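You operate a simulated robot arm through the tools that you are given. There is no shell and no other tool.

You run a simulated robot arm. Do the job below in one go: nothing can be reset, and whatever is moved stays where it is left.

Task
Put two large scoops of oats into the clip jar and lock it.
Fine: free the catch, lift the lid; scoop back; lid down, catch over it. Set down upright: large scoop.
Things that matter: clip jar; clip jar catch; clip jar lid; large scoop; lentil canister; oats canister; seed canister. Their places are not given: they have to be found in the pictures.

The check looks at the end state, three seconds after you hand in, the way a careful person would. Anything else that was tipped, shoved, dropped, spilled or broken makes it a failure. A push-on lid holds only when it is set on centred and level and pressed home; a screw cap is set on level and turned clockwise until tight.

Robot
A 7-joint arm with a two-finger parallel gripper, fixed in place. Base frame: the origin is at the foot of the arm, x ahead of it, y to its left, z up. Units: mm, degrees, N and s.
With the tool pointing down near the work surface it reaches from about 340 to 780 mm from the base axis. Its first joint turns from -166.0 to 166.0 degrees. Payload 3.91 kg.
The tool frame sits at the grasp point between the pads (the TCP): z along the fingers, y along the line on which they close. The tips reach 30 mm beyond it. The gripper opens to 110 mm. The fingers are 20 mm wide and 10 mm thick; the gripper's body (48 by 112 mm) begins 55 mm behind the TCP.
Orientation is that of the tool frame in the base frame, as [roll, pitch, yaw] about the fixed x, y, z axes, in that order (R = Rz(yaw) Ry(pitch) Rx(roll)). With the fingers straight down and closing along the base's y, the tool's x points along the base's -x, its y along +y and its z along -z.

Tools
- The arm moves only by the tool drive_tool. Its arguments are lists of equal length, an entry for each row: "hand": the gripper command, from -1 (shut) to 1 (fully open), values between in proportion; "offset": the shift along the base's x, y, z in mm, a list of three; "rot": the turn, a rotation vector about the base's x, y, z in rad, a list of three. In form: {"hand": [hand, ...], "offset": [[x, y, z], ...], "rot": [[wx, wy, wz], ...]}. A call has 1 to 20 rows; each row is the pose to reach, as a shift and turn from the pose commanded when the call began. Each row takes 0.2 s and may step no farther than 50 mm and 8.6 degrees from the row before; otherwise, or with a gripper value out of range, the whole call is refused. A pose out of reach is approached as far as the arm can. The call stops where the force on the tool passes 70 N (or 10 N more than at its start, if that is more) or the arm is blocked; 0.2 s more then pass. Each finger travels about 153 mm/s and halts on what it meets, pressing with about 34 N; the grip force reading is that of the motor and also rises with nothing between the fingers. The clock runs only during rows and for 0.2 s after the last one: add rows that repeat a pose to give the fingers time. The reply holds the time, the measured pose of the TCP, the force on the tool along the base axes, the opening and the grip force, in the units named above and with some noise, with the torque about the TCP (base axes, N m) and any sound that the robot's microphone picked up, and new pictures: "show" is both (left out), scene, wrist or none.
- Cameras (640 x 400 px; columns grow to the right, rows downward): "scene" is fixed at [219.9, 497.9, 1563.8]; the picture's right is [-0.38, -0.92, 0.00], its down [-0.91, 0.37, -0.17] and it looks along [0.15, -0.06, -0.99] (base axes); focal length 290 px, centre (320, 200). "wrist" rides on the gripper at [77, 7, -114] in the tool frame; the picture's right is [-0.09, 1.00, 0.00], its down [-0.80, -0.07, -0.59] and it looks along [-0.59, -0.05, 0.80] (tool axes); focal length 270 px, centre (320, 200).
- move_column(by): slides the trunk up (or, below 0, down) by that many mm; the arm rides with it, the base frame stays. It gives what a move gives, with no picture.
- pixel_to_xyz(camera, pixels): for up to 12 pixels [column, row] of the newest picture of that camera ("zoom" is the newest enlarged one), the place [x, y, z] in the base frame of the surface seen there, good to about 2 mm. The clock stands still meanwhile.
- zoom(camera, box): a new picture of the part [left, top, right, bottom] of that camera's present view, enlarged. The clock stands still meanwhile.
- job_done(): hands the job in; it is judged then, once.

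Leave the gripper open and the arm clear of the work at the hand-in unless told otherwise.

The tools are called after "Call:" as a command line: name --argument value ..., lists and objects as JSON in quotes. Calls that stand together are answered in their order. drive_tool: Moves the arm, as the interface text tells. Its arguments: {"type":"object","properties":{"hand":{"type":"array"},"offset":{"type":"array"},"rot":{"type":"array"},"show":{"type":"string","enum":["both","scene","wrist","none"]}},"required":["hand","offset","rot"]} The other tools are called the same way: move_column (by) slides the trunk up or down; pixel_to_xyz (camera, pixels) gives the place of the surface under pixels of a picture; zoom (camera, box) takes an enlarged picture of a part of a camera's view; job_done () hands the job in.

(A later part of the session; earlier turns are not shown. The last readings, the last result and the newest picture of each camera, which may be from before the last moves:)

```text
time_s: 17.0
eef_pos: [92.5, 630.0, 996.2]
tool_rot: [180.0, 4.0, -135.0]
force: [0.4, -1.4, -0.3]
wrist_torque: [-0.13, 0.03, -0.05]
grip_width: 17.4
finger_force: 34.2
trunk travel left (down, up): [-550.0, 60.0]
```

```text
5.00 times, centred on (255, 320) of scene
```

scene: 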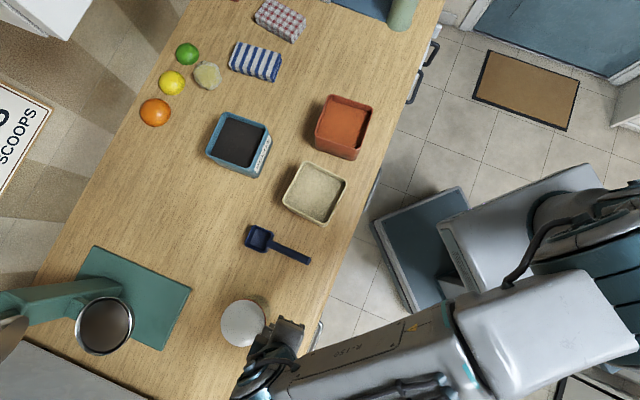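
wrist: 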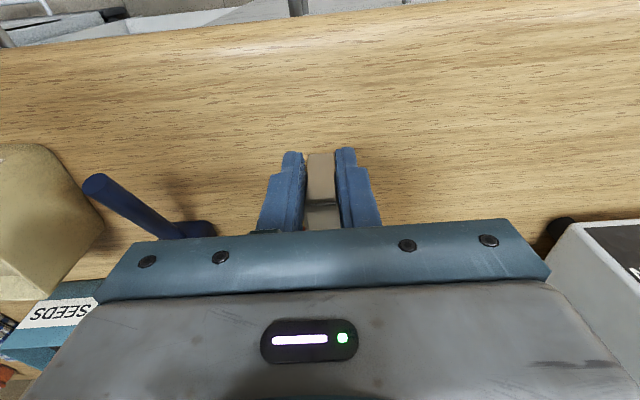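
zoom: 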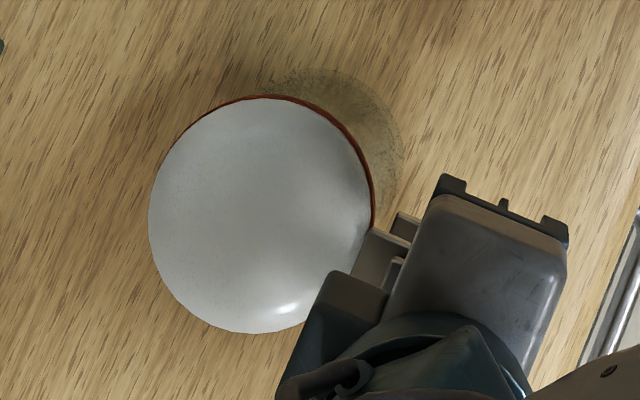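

Only about 1 N of resistance, and the lid and jar haven't moved. I'll continue the outward swing to about 22° and check.

Call:
drive_tool --hand '[-0.8, -0.8, -0.8, -0.8, -0.8, -0.8]' --offset '[[-1.6, -1.6, -1.5], [-3.1, -3.1, -3.0], [-4.6, -4.6, -4.7], [-5.9, -5.9, -6.4], [-8.6, -8.6, -10.2], [-8.6, -8.6, -10.2]]' --rot '[[0.037, -0.037, 0], [0.074, -0.074, 0], [0.111, -0.111, 0], [0.148, -0.148, 0], [0.222, -0.222, 0], [0.222, -0.222, 0]]'

Call:
zoom --camera "scene" --box '[200, 280, 310, 360]'

Call:
zoom --camera "wrist" --box '[250, 120, 390, 240]'

```text
time_s: 18.4
eef_pos: [84.4, 621.0, 987.1]
tool_rot: [180.0, 22.0, -135.0]
force: [0.3, 0.4, 0.1]
wrist_torque: [-0.03, 0.09, -0.01]
grip_width: 17.6
finger_force: 34.2
trunk travel left (down, up): [-550.0, 60.0]
```

scene: 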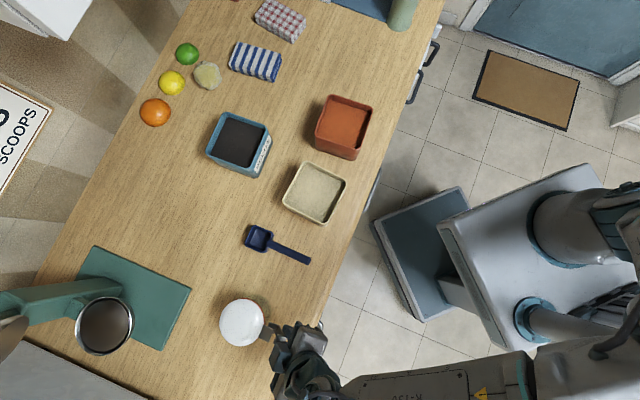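
wrist: 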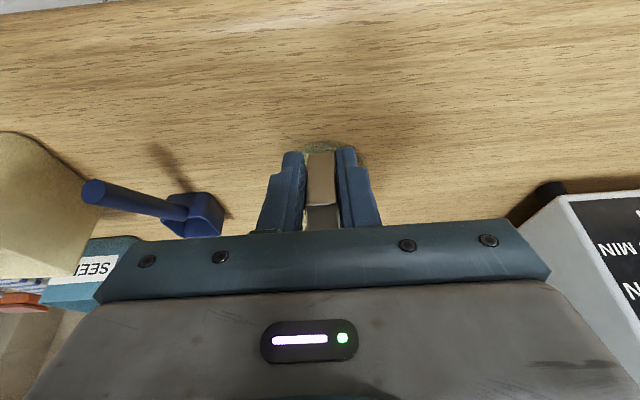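

```text
5.00 times, centred on (255, 320) of scene
```

zoom: 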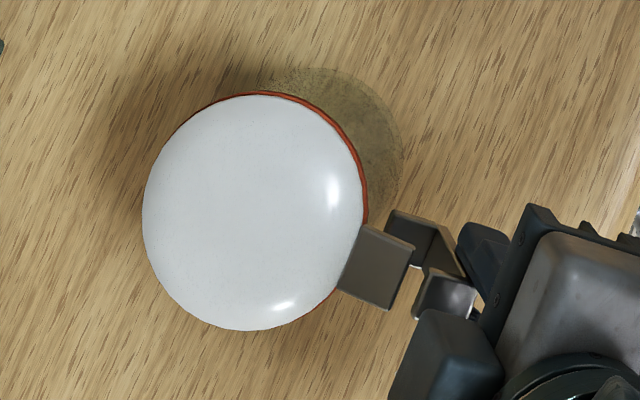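

```text
3.33 times, centred on (320, 180) of wrist
```

zoom: 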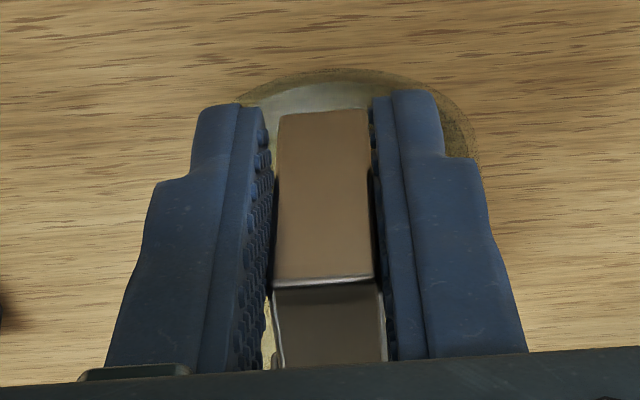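

The hook is now clear of the lid tab. The lid and jar moved inward slightly, about 2 mm, so the real hinge is probably a bit lower than I assumed. I'll correct the arc and continue to about 46°.

Call:
drive_tool --hand '[-0.8, -0.8, -0.8, -0.8, -0.8, -0.8]' --offset '[[-1.4, -1.4, -2.3], [-2.8, -2.8, -4.7], [-5.2, -5.2, -9.7], [-7.3, -7.3, -15.1], [-8.9, -8.9, -20.8], [-8.9, -8.9, -20.8]]' --rot '[[0.037, -0.037, 0], [0.074, -0.074, 0], [0.148, -0.148, 0], [0.222, -0.222, 0], [0.296, -0.296, 0], [0.296, -0.296, 0]]'

Call:
zoom --camera "scene" --box '[200, 280, 310, 360]'

```text
time_s: 19.7
eef_pos: [190.6, 600.7, 979.1]
tool_rot: [177.8, 46.3, -147.5]
force: [-0.2, 0.6, -2.1]
wrist_torque: [-0.04, 0.06, -0.02]
grip_width: 17.7
finger_force: 34.0
trunk travel left (down, up): [-550.0, 60.0]
stopped in row 6: the arm was blocked; the commanded pose is now the measured one
```

scene: 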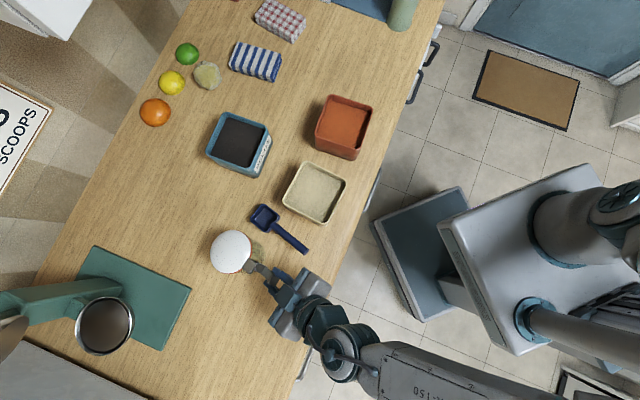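
wrist: 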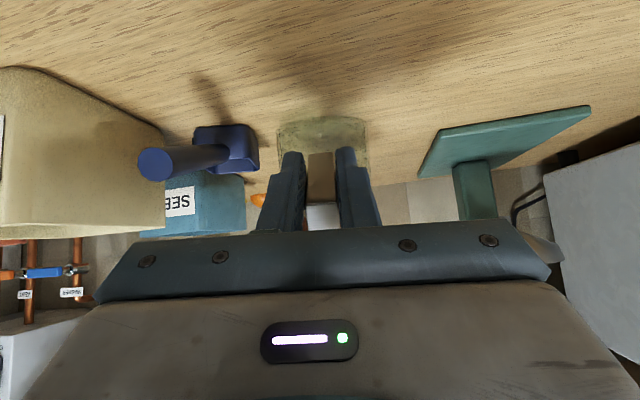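

```text
5.00 times, centred on (255, 320) of scene
```

zoom: 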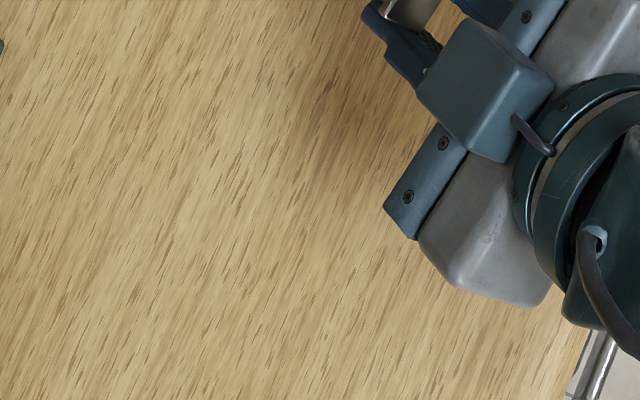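

The arm swung off course in that move, to (190.6,600.7), dragging the jar sideways until it reached the scoop. I'll assess the state before doing anything else.

Call:
zoom --camera "scene" --box '[190, 190, 330, 300]'

Call:
pixel_to_xyz --camera "zoom" --pixels '[[185, 225], [110, 220], [255, 260], [200, 150], [200, 300], [310, 285], [295, 90], [330, 95], [390, 80], [480, 240], [420, 170], [295, 120]]'

Call:
zoom --camera "wrist" --box '[180, 90, 400, 240]'

```text
3.64 times, centred on (260, 245) of scene
```

zoom: 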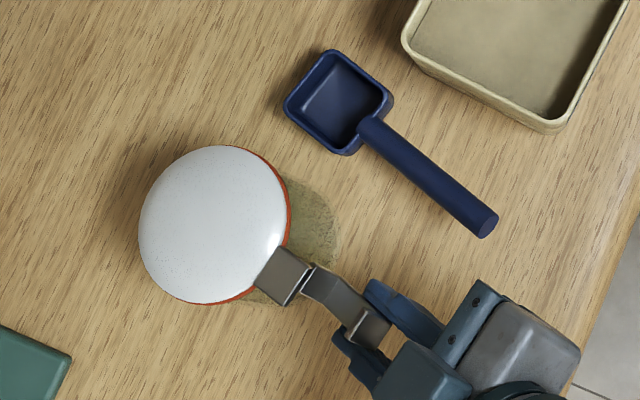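

```text
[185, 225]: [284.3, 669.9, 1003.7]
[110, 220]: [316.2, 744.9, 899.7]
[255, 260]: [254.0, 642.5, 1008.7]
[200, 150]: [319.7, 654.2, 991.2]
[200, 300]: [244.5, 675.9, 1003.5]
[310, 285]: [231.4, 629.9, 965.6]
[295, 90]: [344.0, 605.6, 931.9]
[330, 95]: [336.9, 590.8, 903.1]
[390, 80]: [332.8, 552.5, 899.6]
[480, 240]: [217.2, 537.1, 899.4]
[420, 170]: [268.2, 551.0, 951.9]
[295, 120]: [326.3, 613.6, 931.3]
```

```text
2.67 times, centred on (290, 165) of wrist
```

zoom: 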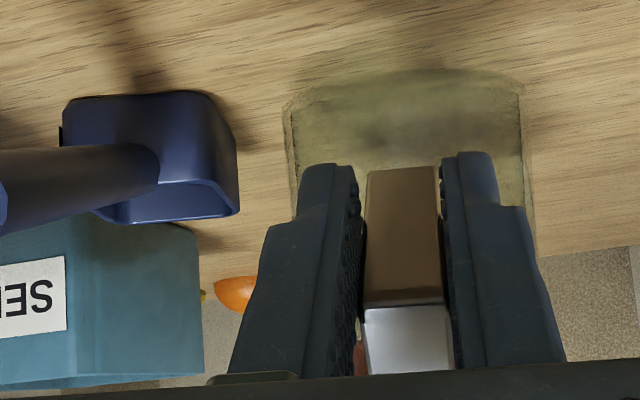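

The jar appears tilted, with the side held by the clip lifted. I'll sample lid heights to quantify the tilt before lowering it.

Call:
zoom --camera "scene" --box '[200, 215, 300, 290]'

Call:
pixel_to_xyz --camera "zoom" --pixels '[[190, 200], [190, 100], [190, 290], [90, 190], [290, 220], [260, 290], [130, 120], [270, 120], [300, 280], [130, 270], [330, 250], [350, 280]]'

```text
5.33 times, centred on (250, 252) of scene
```

zoom: 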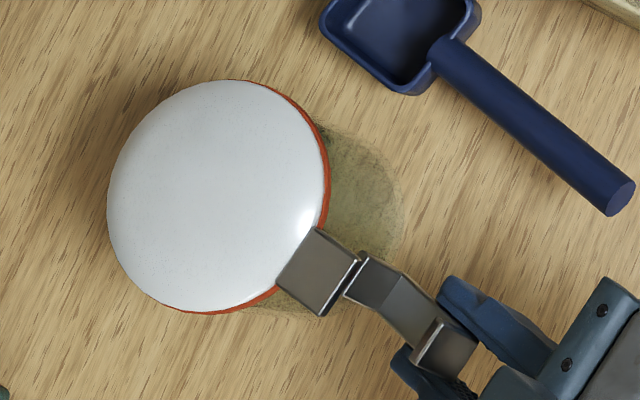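

```text
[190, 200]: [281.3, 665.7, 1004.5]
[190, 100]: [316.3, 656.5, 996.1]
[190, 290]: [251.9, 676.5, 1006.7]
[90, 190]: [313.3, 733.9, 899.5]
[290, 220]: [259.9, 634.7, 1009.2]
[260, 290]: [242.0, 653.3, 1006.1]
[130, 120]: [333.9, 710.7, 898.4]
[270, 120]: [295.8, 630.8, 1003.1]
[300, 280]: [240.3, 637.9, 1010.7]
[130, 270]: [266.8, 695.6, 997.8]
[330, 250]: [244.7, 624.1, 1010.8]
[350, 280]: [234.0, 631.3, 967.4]
```

The tab side is lifted about 16 mm, so the jar is tilted roughly 13° away. I'll lower the whole arm a little with the trunk to let the jar settle back, watching the force.

Call:
move_column --by -8

Call:
zoom --camera "scene" --box '[200, 215, 300, 290]'

Call:
pixel_to_xyz --camera "zoom" --pixels '[[190, 200], [190, 100], [190, 290], [290, 220], [260, 290], [270, 120], [300, 280], [130, 270]]'

```text
time_s: 20.3
eef_pos: [190.9, 601.3, 971.6]
tool_rot: [177.9, 46.1, -147.3]
force: [0.4, 0.5, -2.3]
wrist_torque: [-0.03, 0.13, 0.05]
grip_width: 17.5
finger_force: 33.9
trunk travel left (down, up): [-542.0, 68.0]
```

```text
5.33 times, centred on (250, 252) of scene
```

zoom: 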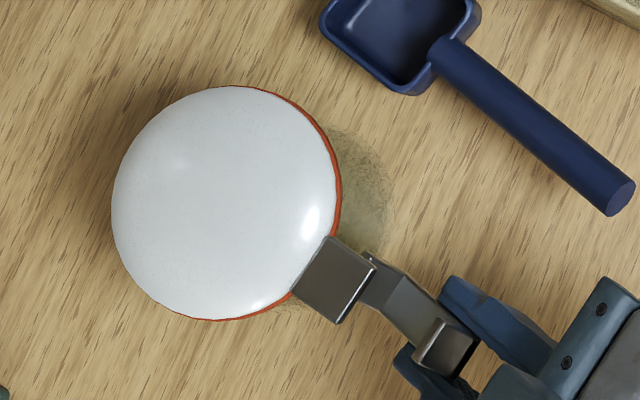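

```text
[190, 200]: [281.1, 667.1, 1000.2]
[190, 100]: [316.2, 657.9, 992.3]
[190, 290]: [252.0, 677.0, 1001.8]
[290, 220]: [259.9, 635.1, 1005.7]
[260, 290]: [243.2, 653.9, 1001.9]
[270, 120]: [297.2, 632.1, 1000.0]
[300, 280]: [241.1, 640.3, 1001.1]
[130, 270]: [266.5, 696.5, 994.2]
```

The tab came down to about 1001 (nominal 995), so the jar is settling. I'll go 6 mm further down.

Call:
move_column --by -6

Call:
zoom --camera "scene" --box '[200, 215, 300, 290]'

Call:
pixel_to_xyz --camera "zoom" --pixels '[[190, 200], [200, 100], [200, 310], [290, 220], [260, 290], [270, 120], [330, 270], [130, 270], [350, 290], [120, 210], [325, 160], [400, 310]]'

```text
time_s: 20.8
eef_pos: [190.9, 601.2, 963.8]
tool_rot: [177.7, 46.2, -147.4]
force: [0.3, 0.9, -2.2]
wrist_torque: [-0.09, 0.09, 0.07]
grip_width: 17.5
finger_force: 34.2
trunk travel left (down, up): [-536.0, 74.0]
```

```text
5.33 times, centred on (250, 252) of scene
```

zoom: 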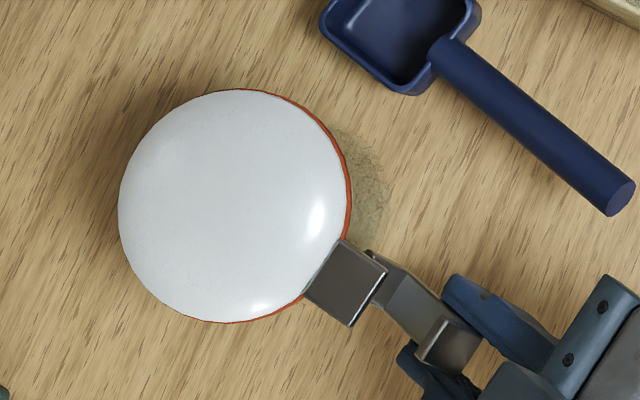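

```text
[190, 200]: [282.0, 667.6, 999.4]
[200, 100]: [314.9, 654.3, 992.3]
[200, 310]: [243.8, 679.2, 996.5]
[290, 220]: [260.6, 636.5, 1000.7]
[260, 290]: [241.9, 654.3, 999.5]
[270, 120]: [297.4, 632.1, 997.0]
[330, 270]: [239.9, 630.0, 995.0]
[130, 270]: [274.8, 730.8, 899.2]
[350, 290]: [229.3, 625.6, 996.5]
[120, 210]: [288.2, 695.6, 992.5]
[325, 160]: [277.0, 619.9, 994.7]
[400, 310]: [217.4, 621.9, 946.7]
```

Nearly level now (lid edges 992–996). One more small step down of 3 mm, then I'll recheck.

Call:
move_column --by -3

Call:
zoom --camera "scene" --box '[200, 215, 300, 290]'

Call:
pixel_to_xyz --camera "zoom" --pixels '[[190, 200], [200, 100], [210, 310], [290, 220], [260, 290], [270, 120], [330, 270], [350, 300], [130, 220], [330, 160], [400, 310], [430, 340]]'

```text
time_s: 21.4
eef_pos: [189.3, 601.5, 962.9]
tool_rot: [177.9, 46.3, -147.4]
force: [-1.7, -0.7, 3.1]
wrist_torque: [-0.06, -0.27, -0.01]
grip_width: 17.4
finger_force: 34.5
trunk travel left (down, up): [-533.0, 77.0]
```

```text
5.33 times, centred on (250, 252) of scene
```

zoom: 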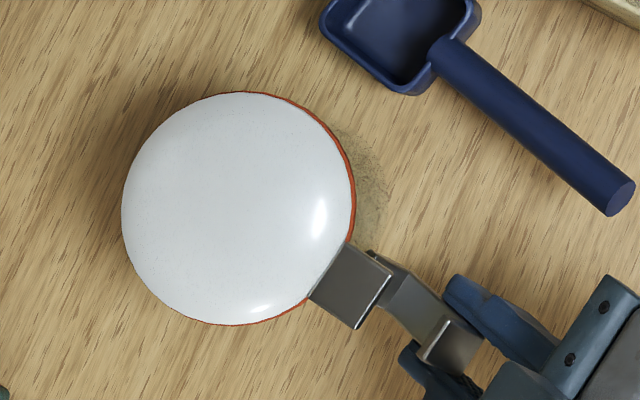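

```text
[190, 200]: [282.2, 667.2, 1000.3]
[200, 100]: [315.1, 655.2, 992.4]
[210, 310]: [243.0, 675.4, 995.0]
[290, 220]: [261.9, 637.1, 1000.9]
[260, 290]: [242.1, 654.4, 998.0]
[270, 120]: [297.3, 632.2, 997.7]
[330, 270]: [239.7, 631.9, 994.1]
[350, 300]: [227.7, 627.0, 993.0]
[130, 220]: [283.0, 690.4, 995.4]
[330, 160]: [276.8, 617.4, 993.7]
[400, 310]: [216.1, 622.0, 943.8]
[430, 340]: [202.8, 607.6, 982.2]
```

The force reversed to +3 N upward, so the jar is now flat on the bench at about (276,654). I'll open the fingers without moving, then check the clip.

Call:
drive_tool --hand '[-0.7, -0.55, -0.4, -0.4]' --offset '[[0, 0, 0], [0, 0, 0], [0, 0, 0], [0, 0, 0]]' --rot '[[0, 0, 0], [0, 0, 0], [0, 0, 0], [0, 0, 0]]'

Call:
zoom --camera "scene" --box '[200, 215, 300, 290]'

```text
time_s: 22.4
eef_pos: [189.6, 599.8, 962.6]
tool_rot: [177.8, 46.2, -147.4]
force: [-0.9, -0.3, 0.5]
wrist_torque: [-0.02, -0.02, 0.03]
grip_width: 32.9
finger_force: 0.1
trunk travel left (down, up): [-533.0, 77.0]
```

scene: 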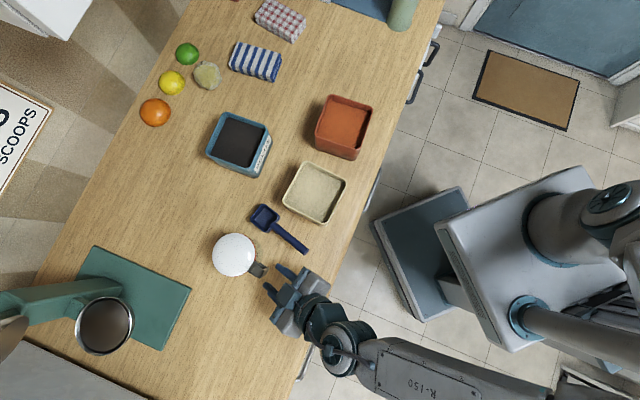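
wrist: 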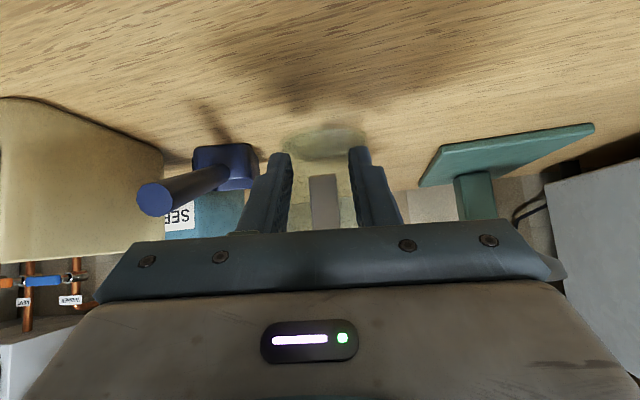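

```text
5.33 times, centred on (250, 252) of scene
```

zoom: 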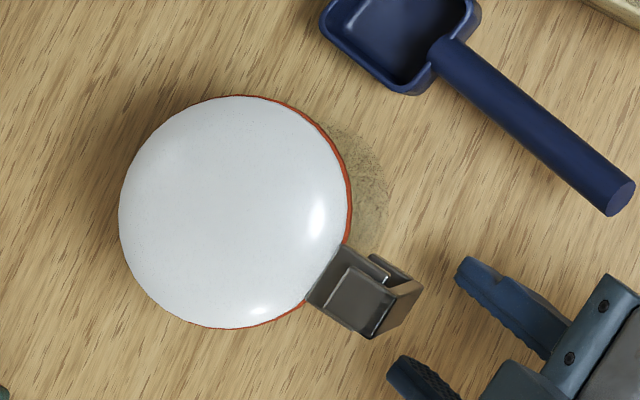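

The clip has sprung back over the tab, so it's spring-loaded and needs a bigger swing (past over-centre) to stay open. The arm went off course because it couldn't hold that forward tilt at this trunk height. I'll back out along the tool axis in small steps first.

Call:
drive_tool --hand '[-0.4, -0.4, -0.4, -0.4, -0.4, -0.4]' --offset '[[-6, -4, 7], [-15, -10, 17], [-27, -18, 31], [-42, -27, 48], [-57, -37, 65], [-57, -37, 65]]' --rot '[[0, 0, 0], [0, 0, 0], [0, 0, 0], [0, 0, 0], [0, 0, 0], [0, 0, 0]]'

```text
time_s: 23.5
eef_pos: [234.2, 549.7, 1010.0]
tool_rot: [179.3, 46.4, -155.6]
force: [0.7, 0.1, 0.0]
wrist_torque: [0.0, 0.0, -0.02]
grip_width: 33.1
finger_force: 0.1
trunk travel left (down, up): [-533.0, 77.0]
stopped in row 5: the arm was blocked; the commanded pose is now the measured one
```

scene: 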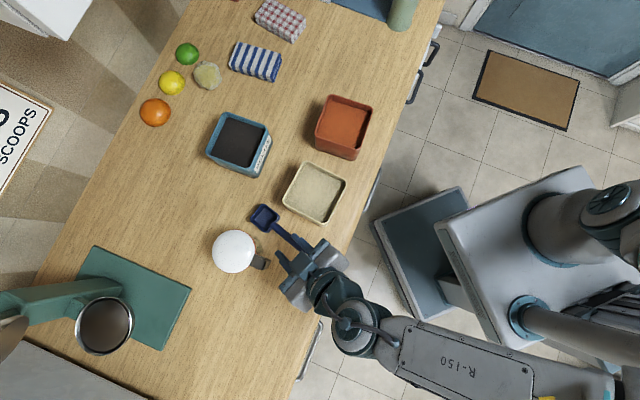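
wrist: 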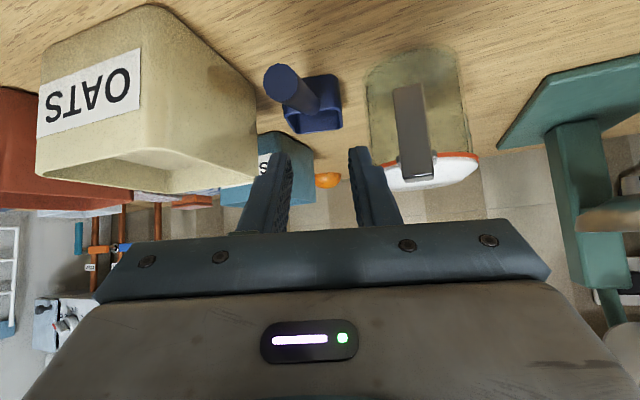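

The arm again drifted toward +x while holding that tilt, so this configuration is at a joint limit. I'm clear of objects (the TCP is above the scoop handle, z≈1010). I'll go straight up while un-tilting to get back to a comfortable pose.

Call:
drive_tool --hand '[-0.4, -0.4, -0.4, -0.4, -0.4, -0.4, -0.4, -0.4, -0.4]' --offset '[[0, 0, 15], [0, 0, 30], [0, 0, 50], [0, 0, 75], [0, 0, 100], [0, 0, 125], [0, 0, 150], [0, 0, 175], [0, 0, 175]]' --rot '[[-0.042, 0.092, 0], [-0.084, 0.184, 0], [-0.126, 0.276, 0], [-0.167, 0.369, 0], [-0.209, 0.461, 0], [-0.251, 0.553, 0], [-0.292, 0.645, 0], [-0.334, 0.738, 0], [-0.334, 0.738, 0]]'

```text
time_s: 25.5
eef_pos: [231.7, 546.8, 1185.8]
tool_rot: [179.2, -0.1, -155.5]
force: [-0.3, 0.4, -0.2]
wrist_torque: [0.03, 0.02, 0.02]
grip_width: 33.0
finger_force: 0.1
trunk travel left (down, up): [-533.0, 77.0]
```

scene: 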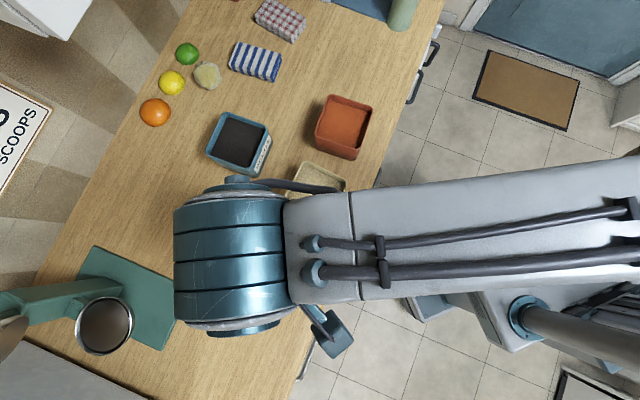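
wrist: 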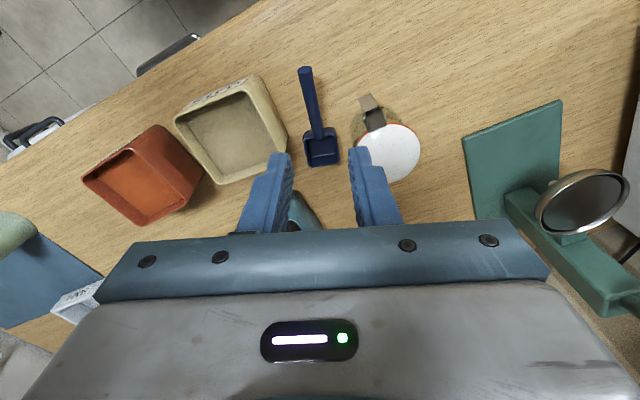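

Back to vertical at (232,547,1186). To make forward-tilted poses reachable, I'll raise the tool 180 mm, then lower the trunk by 220 mm.

Call:
drive_tool --hand '[-0.4, -0.4, -0.4, -0.4, -0.4]' --offset '[[0, -5, 45], [0, -10, 90], [0, -15, 135], [0, -20, 180], [0, -20, 180]]' --rot '[[0, 0, 0.05], [0, 0, 0.1], [0, 0, 0.15], [0, 0, 0.2], [0, 0, 0.2]]' --show "none"

Call:
move_column --by -220

Call:
zoom --camera "scene" --box '[0, 0, 640, 400]'

```text
time_s: 26.7
eef_pos: [234.0, 529.8, 1352.2]
tool_rot: [179.3, 0.0, -144.7]
force: [-0.2, -0.5, 1.0]
wrist_torque: [0.01, 0.02, -0.01]
grip_width: 33.2
finger_force: 0.0
out of reach, approached as far as the arm can: row 4, 5
trunk travel left (down, up): [-533.0, 77.0]
```

```text
time_s: 29.0
eef_pos: [234.6, 529.2, 1132.1]
tool_rot: [179.1, 0.0, -144.8]
force: [-0.2, 0.1, 0.4]
wrist_torque: [0.02, -0.01, 0.04]
grip_width: 33.2
finger_force: 0.0
trunk travel left (down, up): [-313.0, 297.0]
```

```text
1.00 times, centred on (320, 200) of scene (not enlarged: the box is as wide or as high as the picture)
```

zoom: 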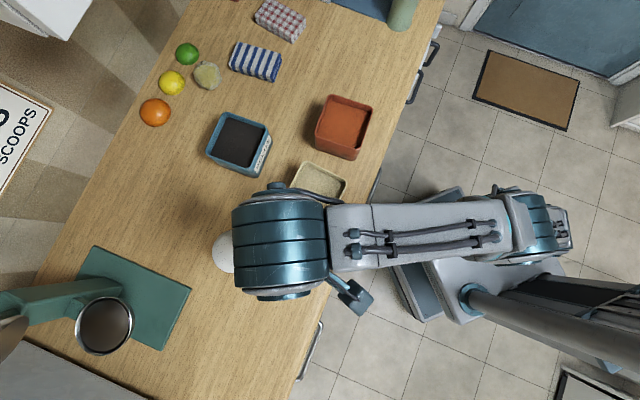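

The trunk is down 220 mm and the tool is vertical at (235,529,1132). The jar slid about 130 mm from its place and now crowds the scoop's original spot. It's still shut and empty, so I'll slide it back first, gripped gently by the lid. I need its exact centre, so I'll look now.

Call:
zoom --camera "wrist" --box '[200, 60, 520, 260]'

Call:
zoom --camera "scene" --box '[190, 200, 330, 300]'

```text
2.00 times, centred on (360, 160) of wrist
```

zoom: 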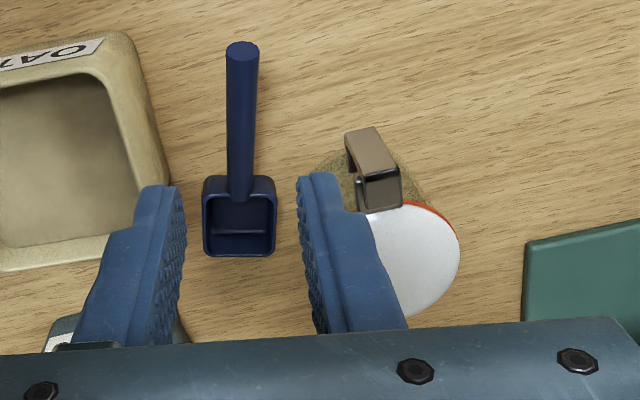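

```text
4.00 times, centred on (260, 250) of scene
```

zoom: 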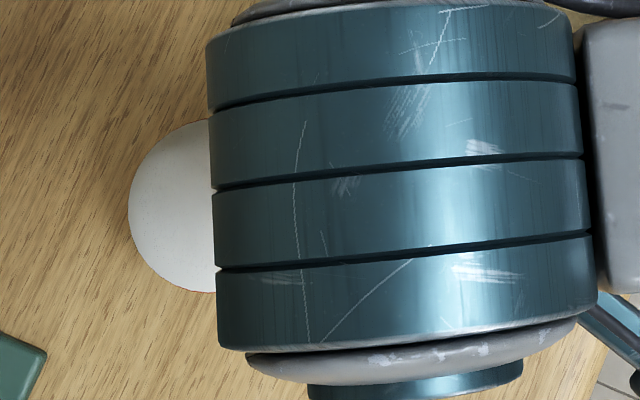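

Call:
drive_tool --hand '[-0.4, 0, 0.4, 0.7, 0.7, 0.7]' --offset '[[-9, 20, -8], [-18, 40, -15], [-27, 60, -22], [-35, 81, -30], [-35, 81, -30], [-35, 81, -30]]' --rot '[[0, 0, -0.03], [0, 0, -0.06], [0, 0, -0.08], [0, 0, -0.1], [0, 0, -0.1], [0, 0, -0.1]]'

Call:
zoom --camera "wrist" --box '[240, 90, 420, 230]'

```text
time_s: 30.4
eef_pos: [187.5, 590.4, 1085.3]
tool_rot: [179.3, 0.0, -150.4]
force: [0.0, 0.4, -0.9]
wrist_torque: [-0.05, 0.0, 0.02]
grip_width: 93.7
finger_force: 0.1
out of reach, approached as far as the arm can: row 1, 2, 3, 4, 5, 6
trunk travel left (down, up): [-313.0, 297.0]
```

scene: 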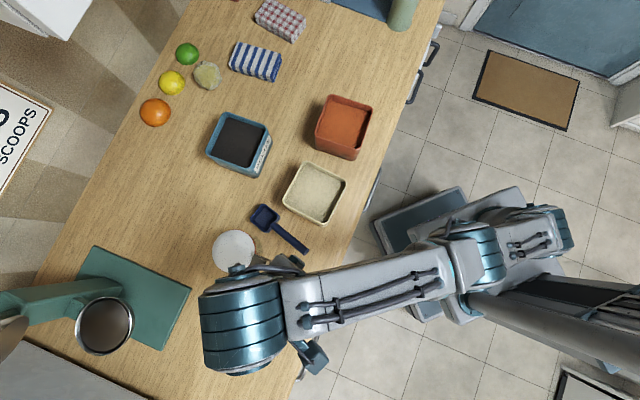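
wrist: 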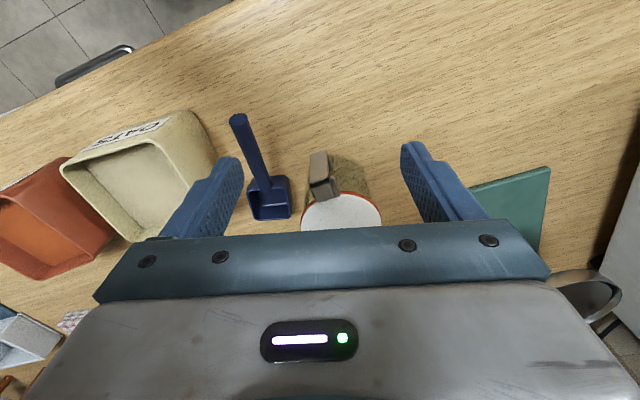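

```text
2.86 times, centred on (330, 160) of wrist
```

zoom: 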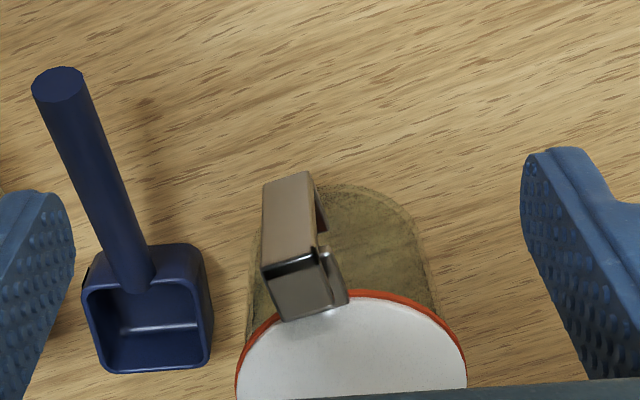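

The tool is at the edge of the vertical-tool workspace here, so the trunk is now a bit too low for vertical work. I'll raise it to a compromise, +137 mm, which leaves it about 100 mm below the start.

Call:
move_column --by 137

Call:
drive_tool --hand '[0.7, 0.7, 0.7, 0.7, 0.7]' --offset '[[0, 0, -30], [0, 0, -60], [0, 0, -90], [0, 0, -120], [0, 0, -120]]' --rot '[[0, 0, 0], [0, 0, 0], [0, 0, 0], [0, 0, 0], [0, 0, 0]]'

```text
time_s: 32.0
eef_pos: [187.5, 588.0, 1222.0]
tool_rot: [179.1, 0.1, -150.5]
force: [-0.3, -0.9, -0.3]
wrist_torque: [-0.03, 0.01, -0.02]
grip_width: 93.6
finger_force: 0.0
trunk travel left (down, up): [-450.0, 160.0]
```

```text
time_s: 33.2
eef_pos: [186.7, 587.8, 1102.3]
tool_rot: [179.1, 0.1, -150.5]
force: [-0.6, -0.3, 0.2]
wrist_torque: [0.01, -0.01, 0.0]
grip_width: 93.6
finger_force: 0.0
trunk travel left (down, up): [-450.0, 160.0]
```

scene: 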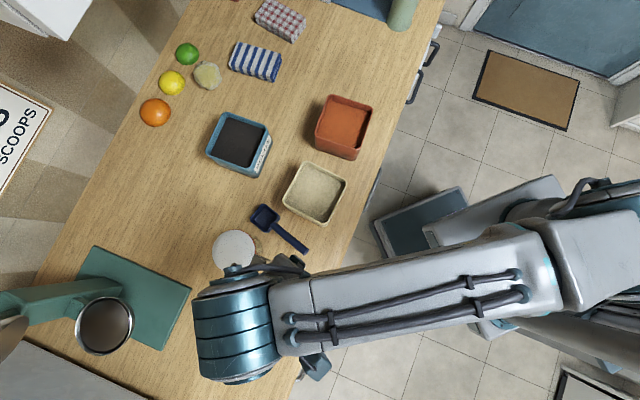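
wrist: 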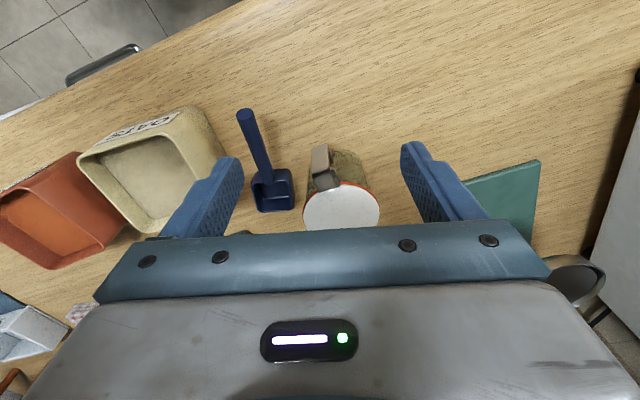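

Call:
zoom --camera "wrist" --box '[280, 130, 400, 235]'

Call:
pixel_to_xyz --camera "zoom" --pixels '[[120, 240], [350, 240], [130, 330], [355, 330], [240, 300], [205, 150], [260, 150], [215, 205], [290, 190], [320, 235], [180, 60], [240, 60]]'

Call:
zoom --camera "scene" --box '[200, 215, 300, 290]'

```text
3.81 times, centred on (340, 182) of wrist
```

zoom: 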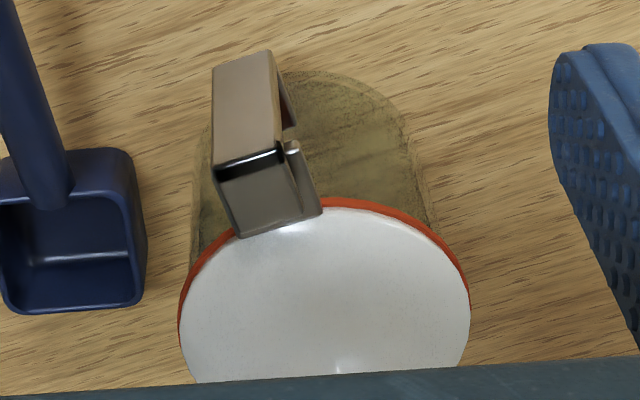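

```text
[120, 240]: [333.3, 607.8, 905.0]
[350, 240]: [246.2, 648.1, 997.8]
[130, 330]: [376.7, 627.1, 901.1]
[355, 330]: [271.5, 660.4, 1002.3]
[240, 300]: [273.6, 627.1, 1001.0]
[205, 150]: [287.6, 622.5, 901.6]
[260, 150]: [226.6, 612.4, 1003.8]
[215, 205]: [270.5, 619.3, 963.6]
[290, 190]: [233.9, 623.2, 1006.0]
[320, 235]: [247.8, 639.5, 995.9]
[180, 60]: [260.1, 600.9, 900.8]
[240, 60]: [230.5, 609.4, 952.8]
```

```text
5.33 times, centred on (250, 252) of scene
```

zoom: 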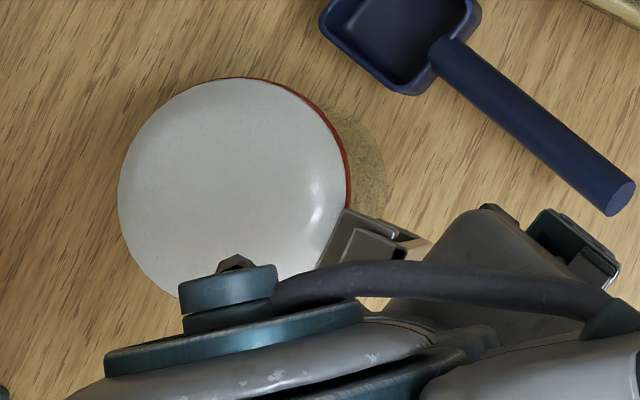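

The jar is at about (278,653) with the clip pointing to azimuth ≈ -141°. Before touching it again I'll test, in free air, how far the tool can tilt forward from this trunk height.

Call:
drive_tool --hand '[0.7, 0.7, 0.7, 0.7, 0.7, 0.7, 0.7, 0.7, 0.7, 0.7]' --offset '[[0, 0, 0], [0, 0, 0], [0, 0, 0], [0, 0, 0], [0, 0, 0], [0, 0, 0], [0, 0, 0], [0, 0, 0], [0, 0, 0], [0, 0, 0]]' --rot '[[0.059, -0.104, 0], [0.118, -0.208, 0], [0.177, -0.313, 0], [0.236, -0.418, 0], [0.295, -0.522, 0], [0.354, -0.626, 0], [0.413, -0.731, 0], [0.472, -0.835, 0], [0.52, -0.92, 0], [0.52, -0.92, 0]]' --show "scene"

```text
time_s: 35.5
eef_pos: [187.0, 587.3, 1103.3]
tool_rot: [179.1, 60.7, -150.4]
force: [0.1, -0.4, 0.2]
wrist_torque: [0.03, 0.02, 0.02]
grip_width: 93.7
finger_force: 0.1
trunk travel left (down, up): [-450.0, 160.0]
```

scene: 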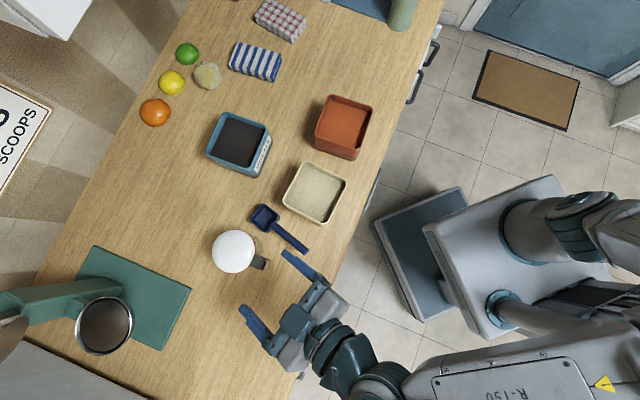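

Tilt to 60° is fine at this relative height, so a lower trunk solves the tilt problem. I'll un-tilt, then hover over the lid with the fingers wide open, aligned to the clip.

Call:
drive_tool --hand '[1, 1, 1, 1, 1, 1, 1, 1, 1, 1]' --offset '[[0, 0, 0], [0, 0, 0], [0, 0, 0], [0, 0, 0], [0, 0, -5], [0, 0, -10], [0, 0, -15], [0, 0, -20], [0, 0, -25], [0, 0, -25]]' --rot '[[-0.059, 0.104, 0], [-0.118, 0.208, 0], [-0.177, 0.313, 0], [-0.236, 0.418, 0], [-0.295, 0.522, 0], [-0.354, 0.626, 0], [-0.413, 0.731, 0], [-0.472, 0.835, 0], [-0.522, 0.922, 0], [-0.522, 0.922, 0]]' --show "none"

Call:
drive_tool --hand '[1, 1, 1, 1, 1]' --offset '[[23, 16, -4], [46, 33, -8], [68, 49, -12], [91, 65.5, -16], [91, 65.5, -16]]' --rot '[[0, 0, 0.04], [0, 0, 0.08], [0, 0, 0.12], [0, 0, 0.166], [0, 0, 0.166]]'

```text
time_s: 37.6
eef_pos: [187.7, 588.3, 1078.9]
tool_rot: [179.2, -0.1, -150.4]
force: [-0.3, -0.2, -0.1]
wrist_torque: [0.01, -0.01, 0.0]
grip_width: 110.2
finger_force: 0.0
trunk travel left (down, up): [-450.0, 160.0]
```

```text
time_s: 38.9
eef_pos: [279.0, 652.5, 1063.7]
tool_rot: [179.1, -0.1, -140.9]
force: [-0.1, 0.8, 0.5]
wrist_torque: [-0.01, 0.02, 0.0]
grip_width: 110.1
finger_force: 0.1
trunk travel left (down, up): [-450.0, 160.0]
```

scene: 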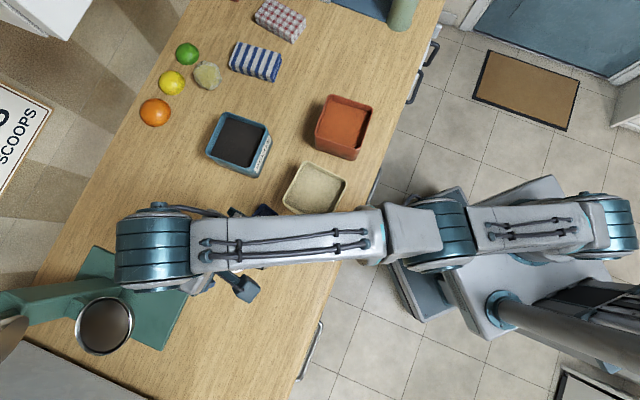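
wrist: 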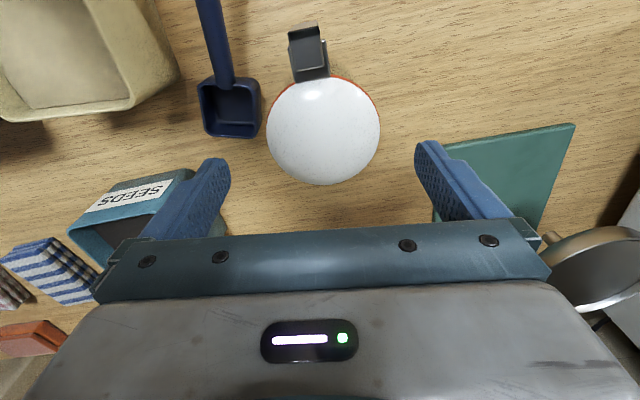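

Call:
zoom --camera "wrist" --box '[250, 15, 400, 195]'

Call:
pixel_to_xyz --camera "wrist" --pixels '[[323, 130], [270, 130], [378, 130], [323, 183], [290, 90], [355, 90], [285, 165], [362, 165], [300, 45], [318, 45], [303, 70], [325, 70]]'

```text
2.22 times, centred on (325, 105) of wrist
```

zoom: 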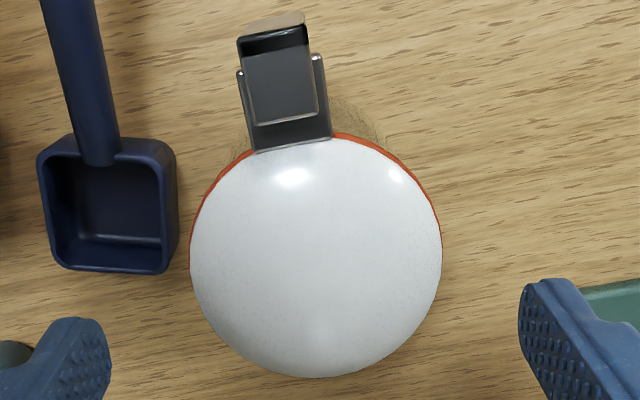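

```text
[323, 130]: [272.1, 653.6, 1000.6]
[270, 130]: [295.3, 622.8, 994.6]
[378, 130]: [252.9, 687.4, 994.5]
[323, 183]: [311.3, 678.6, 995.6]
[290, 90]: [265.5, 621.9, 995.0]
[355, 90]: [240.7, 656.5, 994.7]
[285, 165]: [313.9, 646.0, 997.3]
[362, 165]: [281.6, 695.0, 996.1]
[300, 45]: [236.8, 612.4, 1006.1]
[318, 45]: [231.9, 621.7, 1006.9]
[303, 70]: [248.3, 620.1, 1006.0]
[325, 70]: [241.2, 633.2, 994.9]
```

The lid centre fits (277,657), and the clip is at azimuth ≈ -135°, as it was originally. I'll centre over it and lower the fingers beside the lid to z≈1006, keeping them open.

Call:
drive_tool --hand '[1, 1, 1, 1, 1]' --offset '[[-2, 4, -15], [-2, 4, -30], [-2, 4, -45], [-2, 4, -57], [-2, 4, -57]]' --rot '[[0, 0, 0], [0, 0, 0], [0, 0, 0], [0, 0, 0], [0, 0, 0]]'

Call:
zoom --camera "wrist" --box '[180, 60, 480, 240]'

```text
time_s: 40.0
eef_pos: [276.3, 656.2, 1004.4]
tool_rot: [179.1, -0.1, -141.0]
force: [0.5, 0.2, -0.1]
wrist_torque: [-0.02, 0.01, -0.01]
grip_width: 110.0
finger_force: 0.1
trunk travel left (down, up): [-450.0, 160.0]
```

scene: 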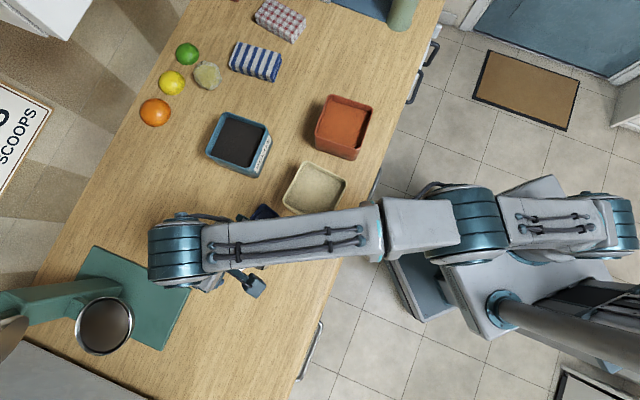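
wrist: 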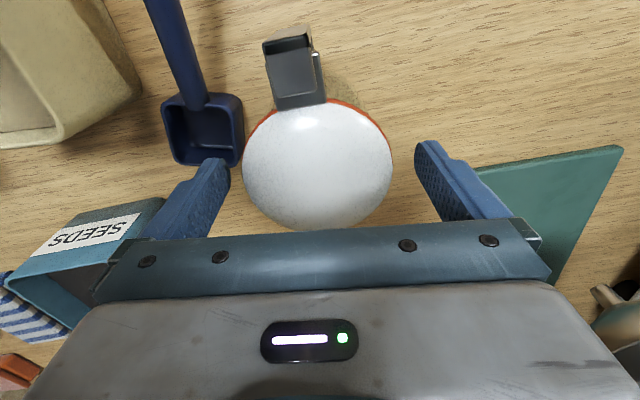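

```text
2.13 times, centred on (330, 150) of wrist
```

zoom: 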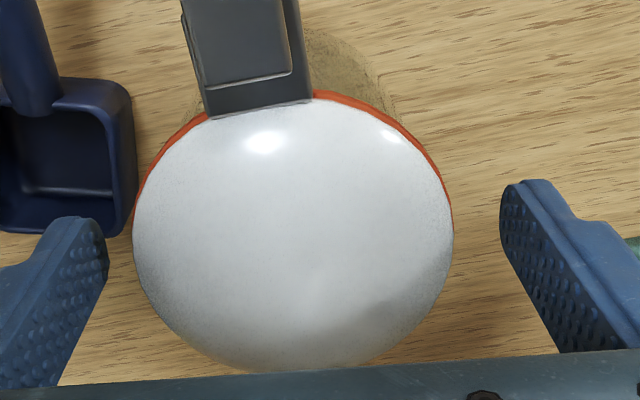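

The lid is centred to within about 1.5 mm. I'll nudge over, then close gently onto the lid rim.

Call:
drive_tool --hand '[0.8, 0.6, 0.52, 0.48, 0.44, 0.4, 0.38]' --offset '[[1, -1.2, 0], [1, -1.2, 0], [1, -1.2, 0], [1, -1.2, 0], [1, -1.2, 0], [1, -1.2, 0], [1, -1.2, 0]]' --rot '[[0, 0, 0], [0, 0, 0], [0, 0, 0], [0, 0, 0], [0, 0, 0], [0, 0, 0], [0, 0, 0]]' --show "wrist"

```text
time_s: 41.6
eef_pos: [277.9, 656.6, 1005.9]
tool_rot: [179.1, -0.1, -141.1]
force: [1.3, 0.3, 0.6]
wrist_torque: [0.05, 0.0, -0.06]
grip_width: 82.2
finger_force: 34.1
trunk travel left (down, up): [-450.0, 160.0]
```

wrist: 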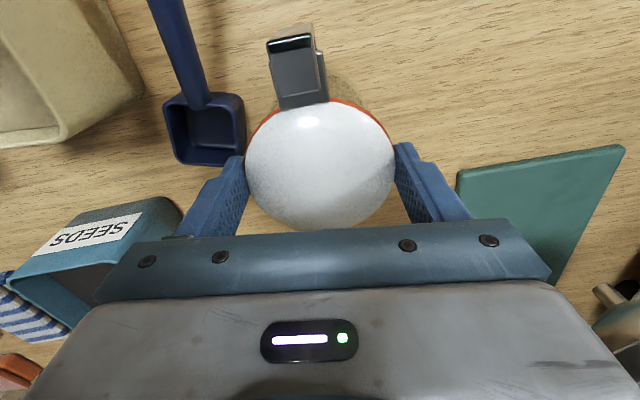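

The lid is gripped at 82 mm. I'll slide the jar flat along the bench back toward its original spot in small steps.

Call:
drive_tool --hand '[0.38, 0.38, 0.38, 0.38, 0.38, 0.38, 0.38, 0.38, 0.38, 0.38, 0.38, 0.38]' --offset '[[-5, 1, 0], [-15, 3, 0], [-27, 5.5, 0], [-40, 8, 0], [-54, 10.5, 0], [-68, 13, 0], [-82, 16, 0], [-96, 18.5, 0], [-110, 21, 0], [-122, 23.5, 0], [-129, 25, 0], [-129, 25, 0]]' --rot '[[0, 0, 0], [0, 0, 0], [0, 0, 0], [0, 0, 0], [0, 0, 0], [0, 0, 0], [0, 0, 0], [0, 0, 0], [0, 0, 0], [0, 0, 0], [0, 0, 0], [0, 0, 0]]'

```text
time_s: 44.2
eef_pos: [146.6, 681.7, 1006.4]
tool_rot: [179.2, 0.0, -141.0]
force: [0.8, 0.6, 1.4]
wrist_torque: [0.09, 0.07, -0.03]
grip_width: 82.1
finger_force: 34.1
trunk travel left (down, up): [-450.0, 160.0]
```

scene: 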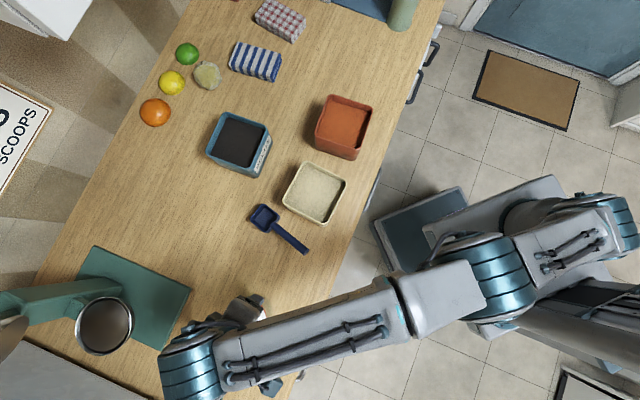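
wrist: 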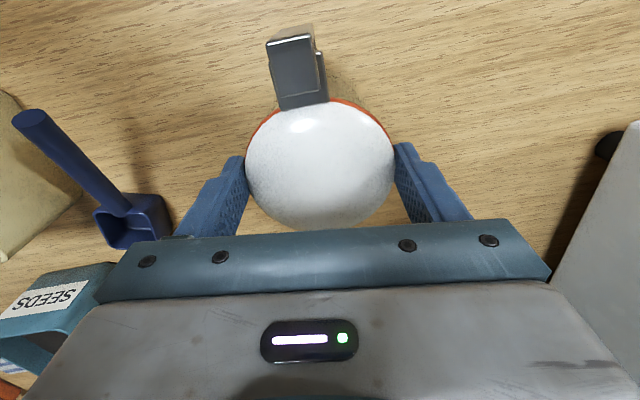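

The jar is back at about (147.5,682). I'll release, rise, and position near the clip for the larger-swing opening, with the trunk 100 mm lower.

Call:
drive_tool --hand '[0.5, 0.7, 1, 1, 1, 0.6, 0.2, 0, -0.2, -0.2]' --offset '[[0, 0, 0], [0, 0, 0], [0, 0, 20], [-5, -5, 55], [-15, -15, 90], [-25, -25, 120], [-35, -35, 140], [-45, -45, 150], [-50, -52, 155], [-50, -52, 155]]' --rot '[[0, 0, 0], [0, 0, 0], [0, 0, 0], [0, 0, 0.02], [0, 0, 0.04], [0, 0, 0.06], [0, 0, 0.08], [0, 0, 0.1], [0, 0, 0.105], [0, 0, 0.105]]' --show "none"

Call:
move_column --by -100

Call:
zoom --camera "wrist" --box '[250, 80, 410, 230]'

```text
time_s: 46.5
eef_pos: [99.0, 627.4, 1159.1]
tool_rot: [179.1, 0.0, -134.9]
force: [-0.1, 0.6, -0.3]
wrist_torque: [-0.02, -0.03, 0.01]
grip_width: 43.8
finger_force: 0.0
trunk travel left (down, up): [-450.0, 160.0]
```

```text
time_s: 47.8
eef_pos: [98.3, 628.9, 1058.0]
tool_rot: [179.1, -0.2, -134.9]
force: [-0.6, 0.0, -0.9]
wrist_torque: [0.03, -0.02, -0.03]
grip_width: 44.1
finger_force: 0.2
trunk travel left (down, up): [-350.0, 260.0]
```

```text
2.67 times, centred on (330, 155) of wrist
```

zoom: 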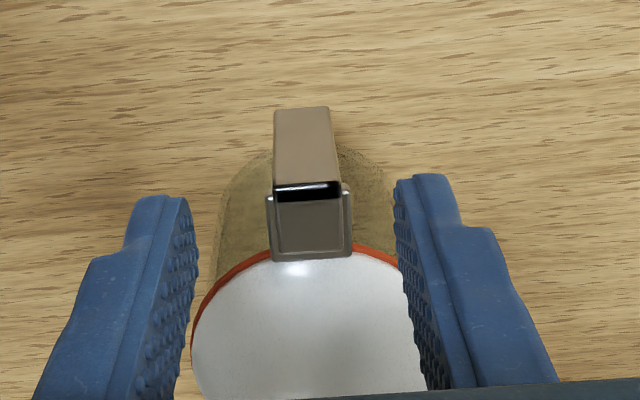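

Call:
pixel_to_xyz --camera "zoom" --pixels '[[280, 203], [335, 200], [282, 245], [340, 242], [308, 225], [308, 205], [310, 245], [280, 150], [325, 150], [300, 150], [250, 270], [370, 260]]'

```text
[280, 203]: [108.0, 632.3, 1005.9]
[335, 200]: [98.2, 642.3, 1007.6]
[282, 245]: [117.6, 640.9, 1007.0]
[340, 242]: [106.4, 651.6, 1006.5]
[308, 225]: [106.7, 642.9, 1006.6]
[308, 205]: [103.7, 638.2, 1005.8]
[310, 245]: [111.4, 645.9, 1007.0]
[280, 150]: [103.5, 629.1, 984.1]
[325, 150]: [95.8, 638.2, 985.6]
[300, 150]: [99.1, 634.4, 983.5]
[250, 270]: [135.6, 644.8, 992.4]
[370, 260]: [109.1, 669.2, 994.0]
```

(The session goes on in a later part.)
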